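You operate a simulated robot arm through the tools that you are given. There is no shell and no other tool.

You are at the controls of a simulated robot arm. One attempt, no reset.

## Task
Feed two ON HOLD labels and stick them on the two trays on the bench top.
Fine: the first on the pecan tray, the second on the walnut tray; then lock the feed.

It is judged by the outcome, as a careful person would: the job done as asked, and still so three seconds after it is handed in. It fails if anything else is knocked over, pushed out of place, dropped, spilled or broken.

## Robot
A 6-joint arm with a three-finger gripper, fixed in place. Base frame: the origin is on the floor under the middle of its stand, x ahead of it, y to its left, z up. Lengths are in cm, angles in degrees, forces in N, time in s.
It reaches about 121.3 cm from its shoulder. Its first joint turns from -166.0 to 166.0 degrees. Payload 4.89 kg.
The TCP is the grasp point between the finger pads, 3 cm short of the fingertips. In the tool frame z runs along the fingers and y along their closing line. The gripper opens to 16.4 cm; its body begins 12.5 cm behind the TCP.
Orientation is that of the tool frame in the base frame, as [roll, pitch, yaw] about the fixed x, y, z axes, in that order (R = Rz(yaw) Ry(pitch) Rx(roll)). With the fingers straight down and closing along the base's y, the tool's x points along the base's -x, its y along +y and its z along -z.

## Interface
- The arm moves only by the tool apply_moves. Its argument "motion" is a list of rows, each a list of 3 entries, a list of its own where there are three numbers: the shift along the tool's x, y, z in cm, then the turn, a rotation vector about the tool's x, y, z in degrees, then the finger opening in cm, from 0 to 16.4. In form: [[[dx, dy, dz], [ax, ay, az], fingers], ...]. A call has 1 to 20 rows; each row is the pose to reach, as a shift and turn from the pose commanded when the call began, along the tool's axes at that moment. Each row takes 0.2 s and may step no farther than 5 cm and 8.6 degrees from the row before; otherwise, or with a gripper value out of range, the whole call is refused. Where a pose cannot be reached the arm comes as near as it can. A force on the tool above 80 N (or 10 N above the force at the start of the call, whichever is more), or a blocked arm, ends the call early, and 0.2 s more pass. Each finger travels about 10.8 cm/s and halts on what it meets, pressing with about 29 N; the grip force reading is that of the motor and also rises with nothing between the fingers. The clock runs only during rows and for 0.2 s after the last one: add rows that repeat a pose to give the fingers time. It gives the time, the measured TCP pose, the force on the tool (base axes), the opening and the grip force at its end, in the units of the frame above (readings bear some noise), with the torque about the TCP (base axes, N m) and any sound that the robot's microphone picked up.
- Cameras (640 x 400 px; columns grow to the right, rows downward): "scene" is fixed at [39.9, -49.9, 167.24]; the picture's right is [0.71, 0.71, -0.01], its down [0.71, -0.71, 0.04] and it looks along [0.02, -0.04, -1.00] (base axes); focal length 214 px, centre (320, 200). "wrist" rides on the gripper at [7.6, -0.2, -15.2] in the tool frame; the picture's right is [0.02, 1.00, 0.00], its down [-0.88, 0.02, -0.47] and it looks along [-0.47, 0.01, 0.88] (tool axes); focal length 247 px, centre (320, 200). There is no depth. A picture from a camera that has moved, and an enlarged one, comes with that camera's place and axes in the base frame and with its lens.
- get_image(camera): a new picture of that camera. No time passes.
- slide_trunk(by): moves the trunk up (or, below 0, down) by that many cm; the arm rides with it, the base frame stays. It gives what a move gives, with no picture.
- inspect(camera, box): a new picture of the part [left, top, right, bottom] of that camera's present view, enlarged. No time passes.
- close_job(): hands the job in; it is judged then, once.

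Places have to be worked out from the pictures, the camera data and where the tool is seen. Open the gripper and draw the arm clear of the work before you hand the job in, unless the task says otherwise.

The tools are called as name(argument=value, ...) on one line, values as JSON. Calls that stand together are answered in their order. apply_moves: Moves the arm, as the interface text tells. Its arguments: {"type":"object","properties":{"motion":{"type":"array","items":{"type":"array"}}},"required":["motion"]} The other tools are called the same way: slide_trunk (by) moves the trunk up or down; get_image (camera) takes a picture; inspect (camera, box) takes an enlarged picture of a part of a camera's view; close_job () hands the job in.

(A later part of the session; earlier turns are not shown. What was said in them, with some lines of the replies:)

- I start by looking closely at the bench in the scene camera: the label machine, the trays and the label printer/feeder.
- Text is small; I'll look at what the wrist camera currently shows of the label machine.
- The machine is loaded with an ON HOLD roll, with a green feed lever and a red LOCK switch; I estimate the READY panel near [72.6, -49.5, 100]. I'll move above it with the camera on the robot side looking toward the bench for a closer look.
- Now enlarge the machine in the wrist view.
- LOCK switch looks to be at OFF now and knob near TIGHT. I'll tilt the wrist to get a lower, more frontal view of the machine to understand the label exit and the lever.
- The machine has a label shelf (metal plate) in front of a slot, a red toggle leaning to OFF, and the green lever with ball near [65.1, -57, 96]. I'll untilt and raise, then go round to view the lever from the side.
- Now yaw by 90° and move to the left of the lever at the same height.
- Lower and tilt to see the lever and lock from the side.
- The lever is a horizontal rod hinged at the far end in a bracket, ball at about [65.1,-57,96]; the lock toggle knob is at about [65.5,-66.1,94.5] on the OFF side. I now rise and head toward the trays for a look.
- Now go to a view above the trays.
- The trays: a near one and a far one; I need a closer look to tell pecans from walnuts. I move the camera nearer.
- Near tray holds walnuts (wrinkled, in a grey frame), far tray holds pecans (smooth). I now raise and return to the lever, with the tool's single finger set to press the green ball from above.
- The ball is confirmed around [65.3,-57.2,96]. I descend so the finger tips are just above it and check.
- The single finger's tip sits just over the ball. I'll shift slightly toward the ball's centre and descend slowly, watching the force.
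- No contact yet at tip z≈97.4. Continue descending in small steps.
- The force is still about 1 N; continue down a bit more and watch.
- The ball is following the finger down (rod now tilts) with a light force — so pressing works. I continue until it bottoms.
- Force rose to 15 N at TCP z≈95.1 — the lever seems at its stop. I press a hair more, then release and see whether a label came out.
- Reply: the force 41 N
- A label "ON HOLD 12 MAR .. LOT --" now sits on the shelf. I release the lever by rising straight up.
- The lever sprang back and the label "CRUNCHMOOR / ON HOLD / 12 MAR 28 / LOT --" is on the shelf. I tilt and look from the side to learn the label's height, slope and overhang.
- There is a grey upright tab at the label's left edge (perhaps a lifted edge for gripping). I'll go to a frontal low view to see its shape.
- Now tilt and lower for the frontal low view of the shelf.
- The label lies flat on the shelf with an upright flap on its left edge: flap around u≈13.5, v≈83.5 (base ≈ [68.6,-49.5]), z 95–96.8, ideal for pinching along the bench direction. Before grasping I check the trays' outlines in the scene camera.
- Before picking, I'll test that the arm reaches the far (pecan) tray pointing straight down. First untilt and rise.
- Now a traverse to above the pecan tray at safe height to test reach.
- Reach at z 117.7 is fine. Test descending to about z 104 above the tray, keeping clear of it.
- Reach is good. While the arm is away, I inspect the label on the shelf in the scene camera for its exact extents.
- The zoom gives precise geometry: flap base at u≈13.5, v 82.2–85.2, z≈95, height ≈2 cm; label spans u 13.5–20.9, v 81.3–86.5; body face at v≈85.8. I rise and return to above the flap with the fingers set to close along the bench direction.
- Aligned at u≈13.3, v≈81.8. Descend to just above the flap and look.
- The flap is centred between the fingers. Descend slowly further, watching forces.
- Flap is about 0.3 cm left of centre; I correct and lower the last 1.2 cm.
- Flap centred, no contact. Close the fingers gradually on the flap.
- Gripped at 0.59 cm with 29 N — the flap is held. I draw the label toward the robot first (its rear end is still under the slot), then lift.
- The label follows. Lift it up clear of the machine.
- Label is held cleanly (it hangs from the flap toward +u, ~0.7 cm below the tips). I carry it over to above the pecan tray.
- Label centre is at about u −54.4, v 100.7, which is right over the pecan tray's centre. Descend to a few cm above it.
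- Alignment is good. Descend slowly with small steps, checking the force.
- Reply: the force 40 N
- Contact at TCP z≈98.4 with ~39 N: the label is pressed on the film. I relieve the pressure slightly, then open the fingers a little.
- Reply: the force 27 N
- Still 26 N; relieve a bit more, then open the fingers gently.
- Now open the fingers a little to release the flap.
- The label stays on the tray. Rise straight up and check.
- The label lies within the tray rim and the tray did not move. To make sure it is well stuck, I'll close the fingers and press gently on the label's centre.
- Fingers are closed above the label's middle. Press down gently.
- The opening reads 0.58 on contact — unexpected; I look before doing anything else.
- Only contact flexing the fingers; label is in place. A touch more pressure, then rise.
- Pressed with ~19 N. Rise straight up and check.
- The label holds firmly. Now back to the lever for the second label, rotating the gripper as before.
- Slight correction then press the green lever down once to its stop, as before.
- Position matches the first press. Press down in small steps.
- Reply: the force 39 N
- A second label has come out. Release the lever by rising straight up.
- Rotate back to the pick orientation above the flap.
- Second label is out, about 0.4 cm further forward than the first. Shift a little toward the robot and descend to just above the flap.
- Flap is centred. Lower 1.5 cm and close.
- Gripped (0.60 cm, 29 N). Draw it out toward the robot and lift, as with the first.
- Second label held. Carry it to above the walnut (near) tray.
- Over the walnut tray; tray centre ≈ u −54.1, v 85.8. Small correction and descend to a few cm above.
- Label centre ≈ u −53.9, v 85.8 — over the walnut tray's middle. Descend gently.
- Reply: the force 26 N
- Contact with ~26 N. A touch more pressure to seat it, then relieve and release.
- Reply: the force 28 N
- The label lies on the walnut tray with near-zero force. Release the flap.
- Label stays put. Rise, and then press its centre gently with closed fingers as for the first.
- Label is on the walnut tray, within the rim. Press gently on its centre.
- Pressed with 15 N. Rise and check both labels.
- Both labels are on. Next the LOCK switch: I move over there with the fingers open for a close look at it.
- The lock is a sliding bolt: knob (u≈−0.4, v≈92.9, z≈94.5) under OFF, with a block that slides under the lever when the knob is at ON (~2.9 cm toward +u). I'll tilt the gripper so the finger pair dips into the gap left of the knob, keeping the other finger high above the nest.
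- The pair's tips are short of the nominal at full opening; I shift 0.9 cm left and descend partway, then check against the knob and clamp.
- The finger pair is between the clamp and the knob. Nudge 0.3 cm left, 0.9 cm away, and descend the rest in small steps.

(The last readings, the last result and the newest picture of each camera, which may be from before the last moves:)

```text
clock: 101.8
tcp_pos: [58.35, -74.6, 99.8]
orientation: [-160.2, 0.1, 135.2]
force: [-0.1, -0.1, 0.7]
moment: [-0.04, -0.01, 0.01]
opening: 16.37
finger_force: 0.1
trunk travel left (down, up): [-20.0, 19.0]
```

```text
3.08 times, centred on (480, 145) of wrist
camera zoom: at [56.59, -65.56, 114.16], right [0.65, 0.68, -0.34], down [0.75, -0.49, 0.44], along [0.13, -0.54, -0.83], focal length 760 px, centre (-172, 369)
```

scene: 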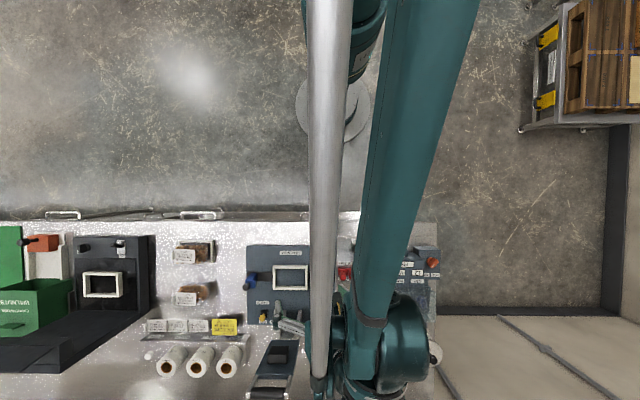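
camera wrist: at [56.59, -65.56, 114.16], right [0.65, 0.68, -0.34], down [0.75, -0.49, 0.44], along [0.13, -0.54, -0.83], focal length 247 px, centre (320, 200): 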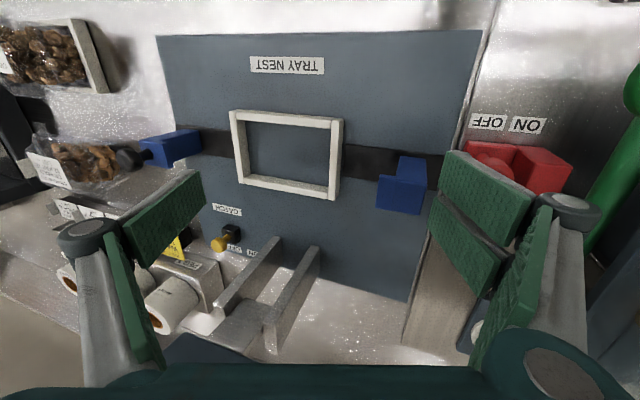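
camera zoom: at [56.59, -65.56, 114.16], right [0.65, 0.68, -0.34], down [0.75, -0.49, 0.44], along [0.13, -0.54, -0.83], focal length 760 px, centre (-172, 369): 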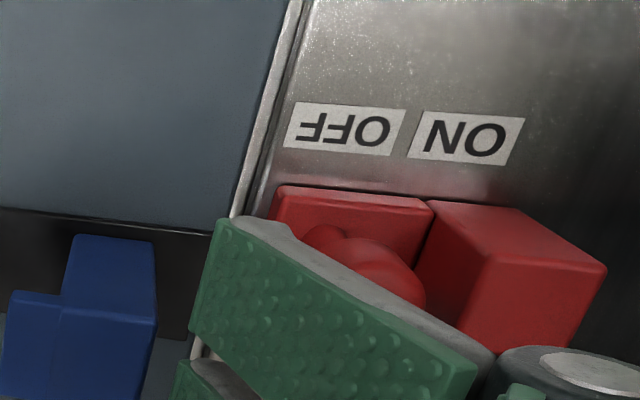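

The finger is left of the knob and clear of the clamp. Lower another 1.4 cm.

apply_moves(motion=[[[0, 0.17, 0.47], [0, 0, 0], 16.4], [[0, 0.34, 0.94], [0, 0, 0], 16.4], [[0, 0.48, 1.32], [0, 0, 0], 16.4]])

inspect(camera="wrist", box=[400, 80, 560, 210])

```text
clock: 102.6
tcp_pos: [58.24, -74.59, 98.17]
orientation: [-160.0, 0.0, 135.2]
force: [0.5, 0.8, 0.0]
moment: [-0.03, -0.02, 0.04]
opening: 16.4
finger_force: 0.1
trunk travel left (down, up): [-20.0, 19.0]
```

```text
3.08 times, centred on (480, 145) of wrist
camera zoom: at [56.59, -65.53, 112.72], right [0.65, 0.68, -0.34], down [0.75, -0.49, 0.44], along [0.13, -0.54, -0.83], focal length 760 px, centre (-172, 369)
```

zoom: 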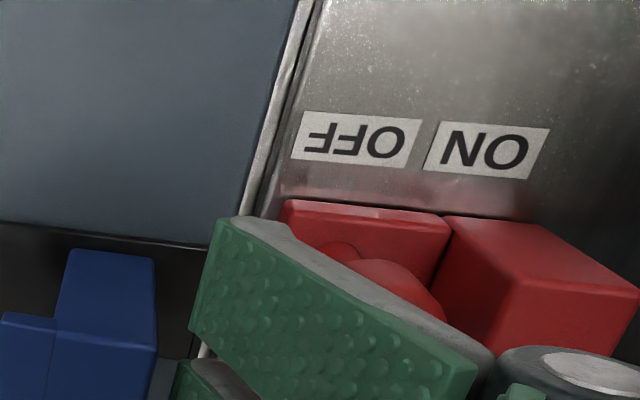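

Now push toward +u (ON) in small steps.

apply_moves(motion=[[[0, 0.38, -0.14], [0, 0, 0], 16.4], [[0, 0.75, -0.27], [0, 0, 0], 16.4], [[0, 1.13, -0.41], [0, 0, 0], 16.4], [[0, 1.5, -0.55], [0, 0, 0], 16.4]])

inspect(camera="wrist", box=[400, 80, 560, 210])

```text
clock: 103.6
tcp_pos: [59.49, -73.31, 98.25]
orientation: [-160.1, 0.2, 135.2]
force: [-1.6, -1.3, -0.4]
moment: [0.0, 0.02, 0.02]
opening: 16.33
finger_force: 0.1
trunk travel left (down, up): [-20.0, 19.0]
```

```text
3.08 times, centred on (480, 145) of wrist
camera zoom: at [57.77, -64.42, 112.7], right [0.65, 0.68, -0.34], down [0.75, -0.49, 0.44], along [0.13, -0.54, -0.83], focal length 760 px, centre (-172, 369)
```

zoom: 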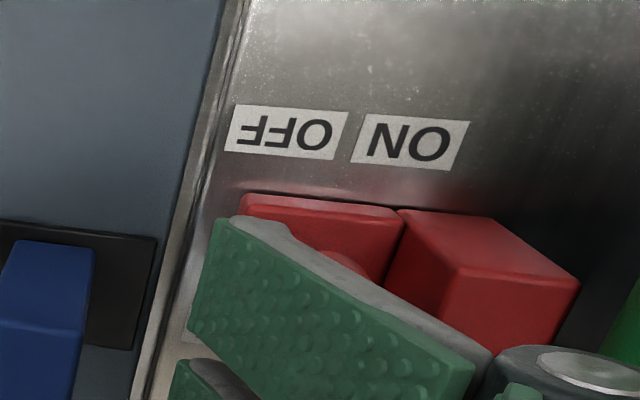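

The bolt is sliding with ~2 N. Continue pushing.

apply_moves(motion=[[[0, 0.38, -0.14], [0, 0, 0], 16.4], [[0, 0.75, -0.27], [0, 0, 0], 16.4], [[0, 1.13, -0.41], [0, 0, 0], 16.4]])

inspect(camera="wrist", box=[400, 80, 560, 210])

```text
clock: 104.4
tcp_pos: [60.33, -72.44, 98.3]
orientation: [-160.1, 0.1, 135.1]
force: [-0.2, -0.2, 0.5]
moment: [0.05, -0.02, 0.04]
opening: 16.39
finger_force: 0.1
trunk travel left (down, up): [-20.0, 19.0]
```

```text
3.08 times, centred on (480, 145) of wrist
camera zoom: at [58.58, -63.52, 112.71], right [0.65, 0.68, -0.34], down [0.75, -0.49, 0.44], along [0.13, -0.54, -0.83], focal length 760 px, centre (-172, 369)
```

zoom: 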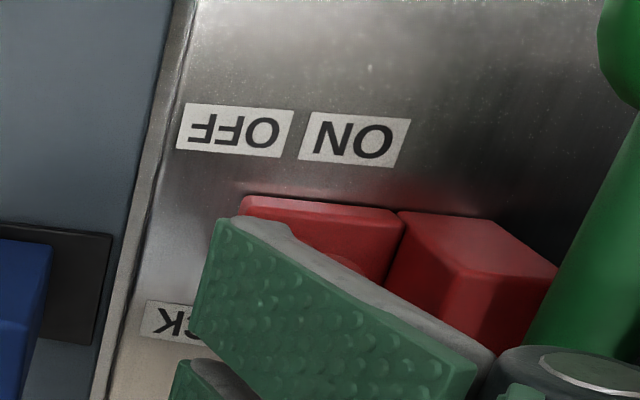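

Bolt keeps sliding. Continue until it stops under the lever, watching force.

apply_moves(motion=[[[0, 0.28, -0.1], [0, 0, 0], 16.4], [[0, 0.56, -0.2], [0, 0, 0], 16.4], [[0, 0.85, -0.31], [0, 0, 0], 16.4]])

inspect(camera="wrist", box=[400, 80, 560, 210])

```text
clock: 105.2
tcp_pos: [61.0, -71.77, 98.24]
orientation: [-160.1, 0.0, 135.1]
force: [-0.1, -0.2, -0.3]
moment: [0.0, -0.02, 0.01]
opening: 16.38
finger_force: 0.0
trunk travel left (down, up): [-20.0, 19.0]
```

```text
3.08 times, centred on (480, 145) of wrist
camera zoom: at [59.22, -62.82, 112.7], right [0.65, 0.68, -0.34], down [0.75, -0.49, 0.44], along [0.13, -0.54, -0.83], focal length 760 px, centre (-172, 369)
```

zoom: 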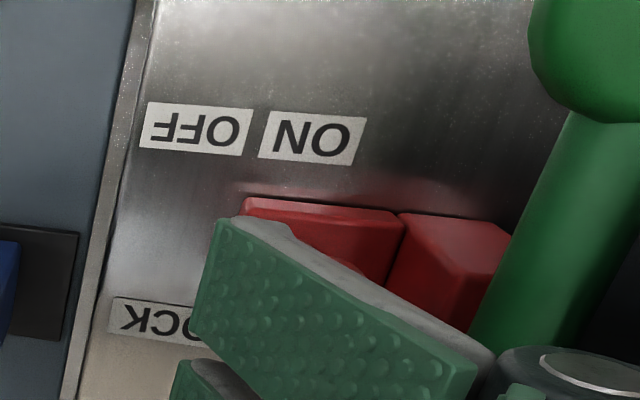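

Nearly at ON; a little more until it stops.

apply_moves(motion=[[[0, 0.19, -0.07], [0, 0, 0], 16.4], [[0, 0.38, -0.14], [0, 0, 0], 16.4]])

inspect(camera="wrist", box=[400, 80, 560, 210])

```text
clock: 105.8
tcp_pos: [61.27, -71.6, 98.26]
orientation: [-160.1, 0.1, 135.1]
force: [-2.9, -2.2, 0.0]
moment: [-0.09, 0.11, 0.09]
opening: 16.24
finger_force: 0.0
trunk travel left (down, up): [-20.0, 19.0]
```

```text
3.08 times, centred on (480, 145) of wrist
camera zoom: at [59.47, -62.65, 112.75], right [0.65, 0.68, -0.34], down [0.75, -0.49, 0.44], along [0.13, -0.54, -0.83], focal length 760 px, centre (-172, 369)
```

zoom: 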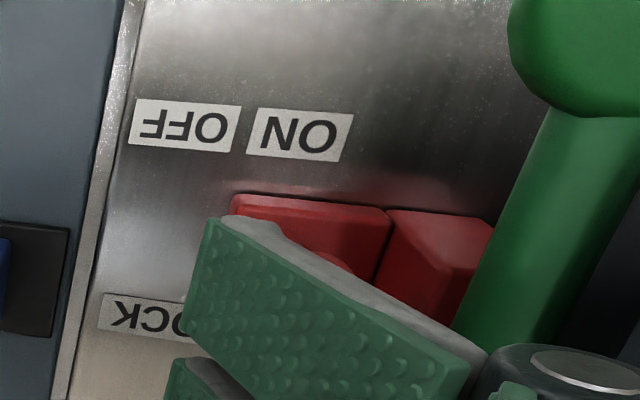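

Resistance is beginning (finger deflects slightly). One more small push to confirm the stop.

apply_moves(motion=[[[0, 0.19, -0.07], [0, 0, 0], 16.4], [[0, 0.28, -0.1], [0, 0, 0], 16.4], [[0, 0.28, -0.1], [0, 0, 0], 16.4]])

inspect(camera="wrist", box=[400, 80, 560, 210])

```text
clock: 106.6
tcp_pos: [61.48, -71.39, 98.16]
orientation: [-160.0, 0.1, 135.1]
force: [-3.5, -3.0, 0.2]
moment: [-0.04, 0.06, 0.08]
opening: 16.34
finger_force: 0.1
trunk travel left (down, up): [-20.0, 19.0]
```

```text
3.08 times, centred on (480, 145) of wrist
camera zoom: at [59.7, -62.42, 112.73], right [0.65, 0.68, -0.34], down [0.75, -0.49, 0.44], along [0.13, -0.54, -0.83], focal length 760 px, centre (-172, 369)
```

zoom: 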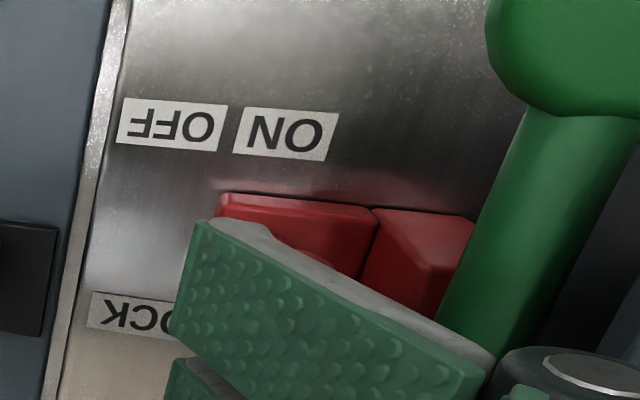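

The bolt has stopped — it's fully at ON. Back the finger off to the left and rise.

apply_moves(motion=[[[0, -0.5, 0.18], [0, 0, 0], 16.4], [[0, -1.13, 0.41], [0, 0, 0], 16.4], [[0, -1.81, -1.47], [0, 0, 0], 16.4], [[0, -2.5, -3.35], [0, 0, 0], 16.4], [[0, -3.9, -7.1], [0, 0, 0], 16.4], [[0, -5.6, -11.8], [0, 0, 0], 16.4], [[0, -7.3, -16.5], [0, 0, 0], 16.4]])

get_image(camera="wrist")

inspect(camera="wrist", box=[360, 80, 560, 230])

```text
clock: 108.2
tcp_pos: [60.77, -72.3, 116.12]
orientation: [-160.1, -0.1, 135.0]
force: [1.3, -0.6, -0.8]
moment: [0.07, 0.16, -0.06]
opening: 16.41
finger_force: 0.0
trunk travel left (down, up): [-20.0, 19.0]
```

```text
taken
camera wrist: at [59.01, -63.34, 130.54], right [0.65, 0.68, -0.34], down [0.75, -0.49, 0.44], along [0.13, -0.54, -0.83], focal length 247 px, centre (320, 200)
```

wrist: 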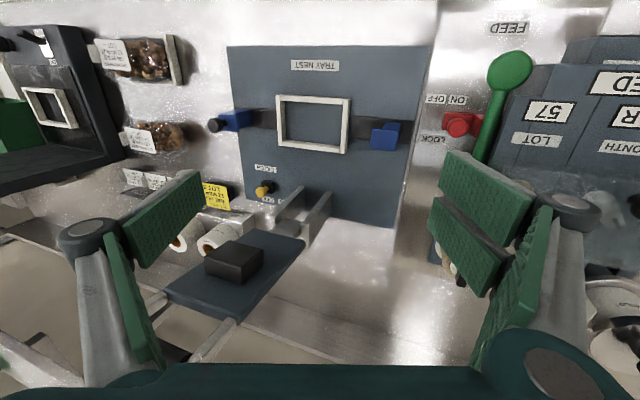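

```text
2.67 times, centred on (460, 155) of wrist
camera zoom: at [59.01, -63.34, 130.54], right [0.65, 0.68, -0.34], down [0.75, -0.49, 0.44], along [0.13, -0.54, -0.83], focal length 659 px, centre (-53, 320)
```

zoom: 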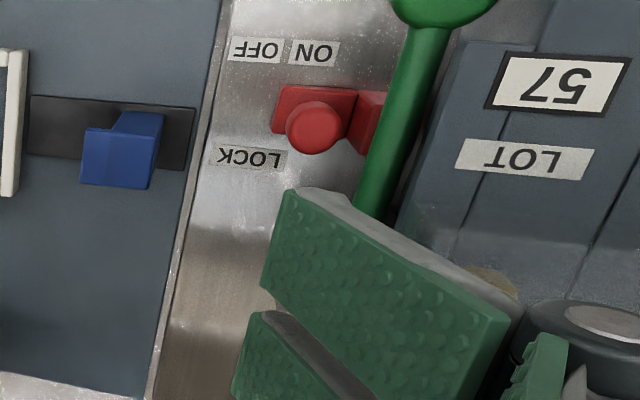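

The lock is at ON with the block under the lever. Now untilt and withdraw the arm toward its start position.

apply_moves(motion=[[[1.0, -1.0, -3.0], [-2, 0, 0], 16.4], [[4.0, -1.0, -6.0], [-4, 0, 0], 16.4], [[8.0, 0, -8.0], [-6, 0, 0], 16.4], [[12.0, 0.8, -9.5], [-8, 0, 0], 16.4], [[16.0, 1.6, -10.5], [-10, 0, 0], 16.4], [[20.0, 2.4, -11.5], [-12, 0, 0], 16.4], [[24.5, 3.2, -12.5], [-14, 0, 0], 16.4], [[29.0, 4.0, -13.3], [-16, 0, 0], 16.4], [[33.5, 4.8, -14], [-18, 0, 0], 16.4], [[38.0, 5.4, -14.5], [-20, 0, 0], 16.4], [[42.0, 5.8, -14.8], [-20, 0, 0], 16.4], [[44.6, 6.05, -15], [-20, 0, 0], 16.4]])

get_image(camera="scene")

inspect(camera="scene", box=[130, 220, 250, 330])

inspect(camera="scene", box=[335, 235, 445, 305])

```text
clock: 111.0
tcp_pos: [40.64, -37.05, 129.32]
orientation: [179.8, 0.1, 135.0]
force: [-0.5, -0.1, 1.0]
moment: [-0.01, 0.01, 0.03]
opening: 16.38
finger_force: 0.0
trunk travel left (down, up): [-20.0, 19.0]
stopped in row 12: the arm was blocked; the commanded pose is now the measured one
```

```text
taken
```

scene: 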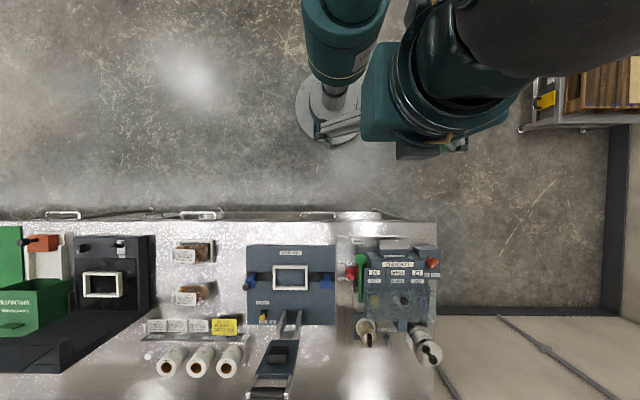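

```text
3.64 times, centred on (190, 275) of scene
camera zoom: at [39.9, -49.9, 167.24], right [0.71, 0.71, -0.01], down [0.71, -0.71, 0.04], along [0.02, -0.04, -1.0], focal length 780 px, centre (793, -73)
```

zoom: 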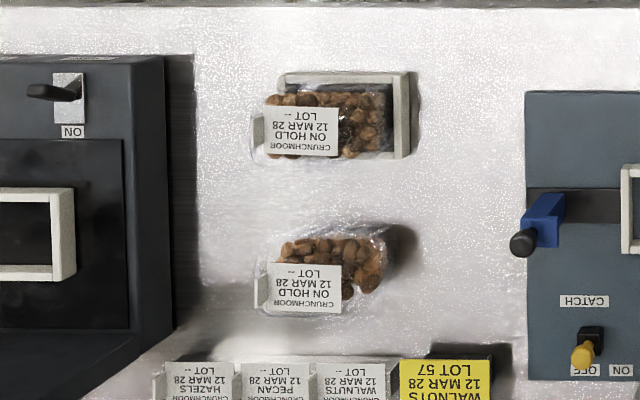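

```text
5.71 times, centred on (390, 270) of scene
camera zoom: at [39.9, -49.9, 167.24], right [0.71, 0.71, -0.01], down [0.71, -0.71, 0.04], along [0.02, -0.04, -1.0], focal length 1226 px, centre (-80, -200)
```

zoom: 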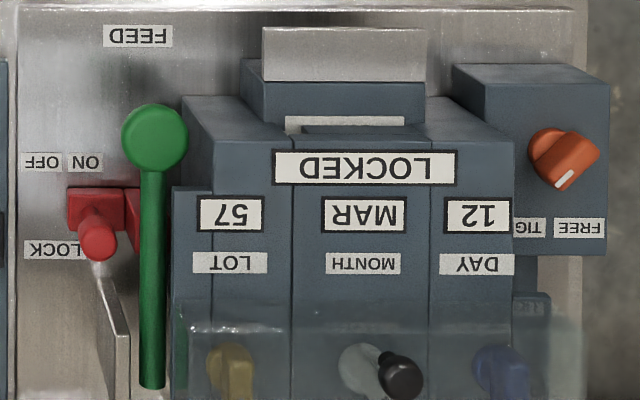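

The machine now displays "LOCKED". Both ON HOLD labels are on their trays (pecan first, walnut second) and nothing else has moved. The gripper is open and the arm is clear: its last retreat step stopped early, but the force reading is near zero. I hand the job in.

close_job()

```text
The job is handed in.
```

I fed two ON HOLD labels and stuck the first on the pecan tray and the second on the walnut tray. Then I locked the feed, and the machine's display now reads LOCKED.

- **Labels:** each one lies inside its tray's rim. I pressed each down on its centre at about 15–19 N, and neither moved when I lifted the fingers away.
- **Surroundings:** the final pictures show both trays and everything else on the bench where they started.
- **Arm:** the gripper is open and the arm is clear of the work. The last step of the retreat stopped early because the arm was blocked. I couldn't see why, but the force reading was near zero.

I told the trays apart by the nuts, since neither has a name on it. The far tray holds smooth, oval nuts, which I took as pecans, and the near one holds wrinkled walnuts.
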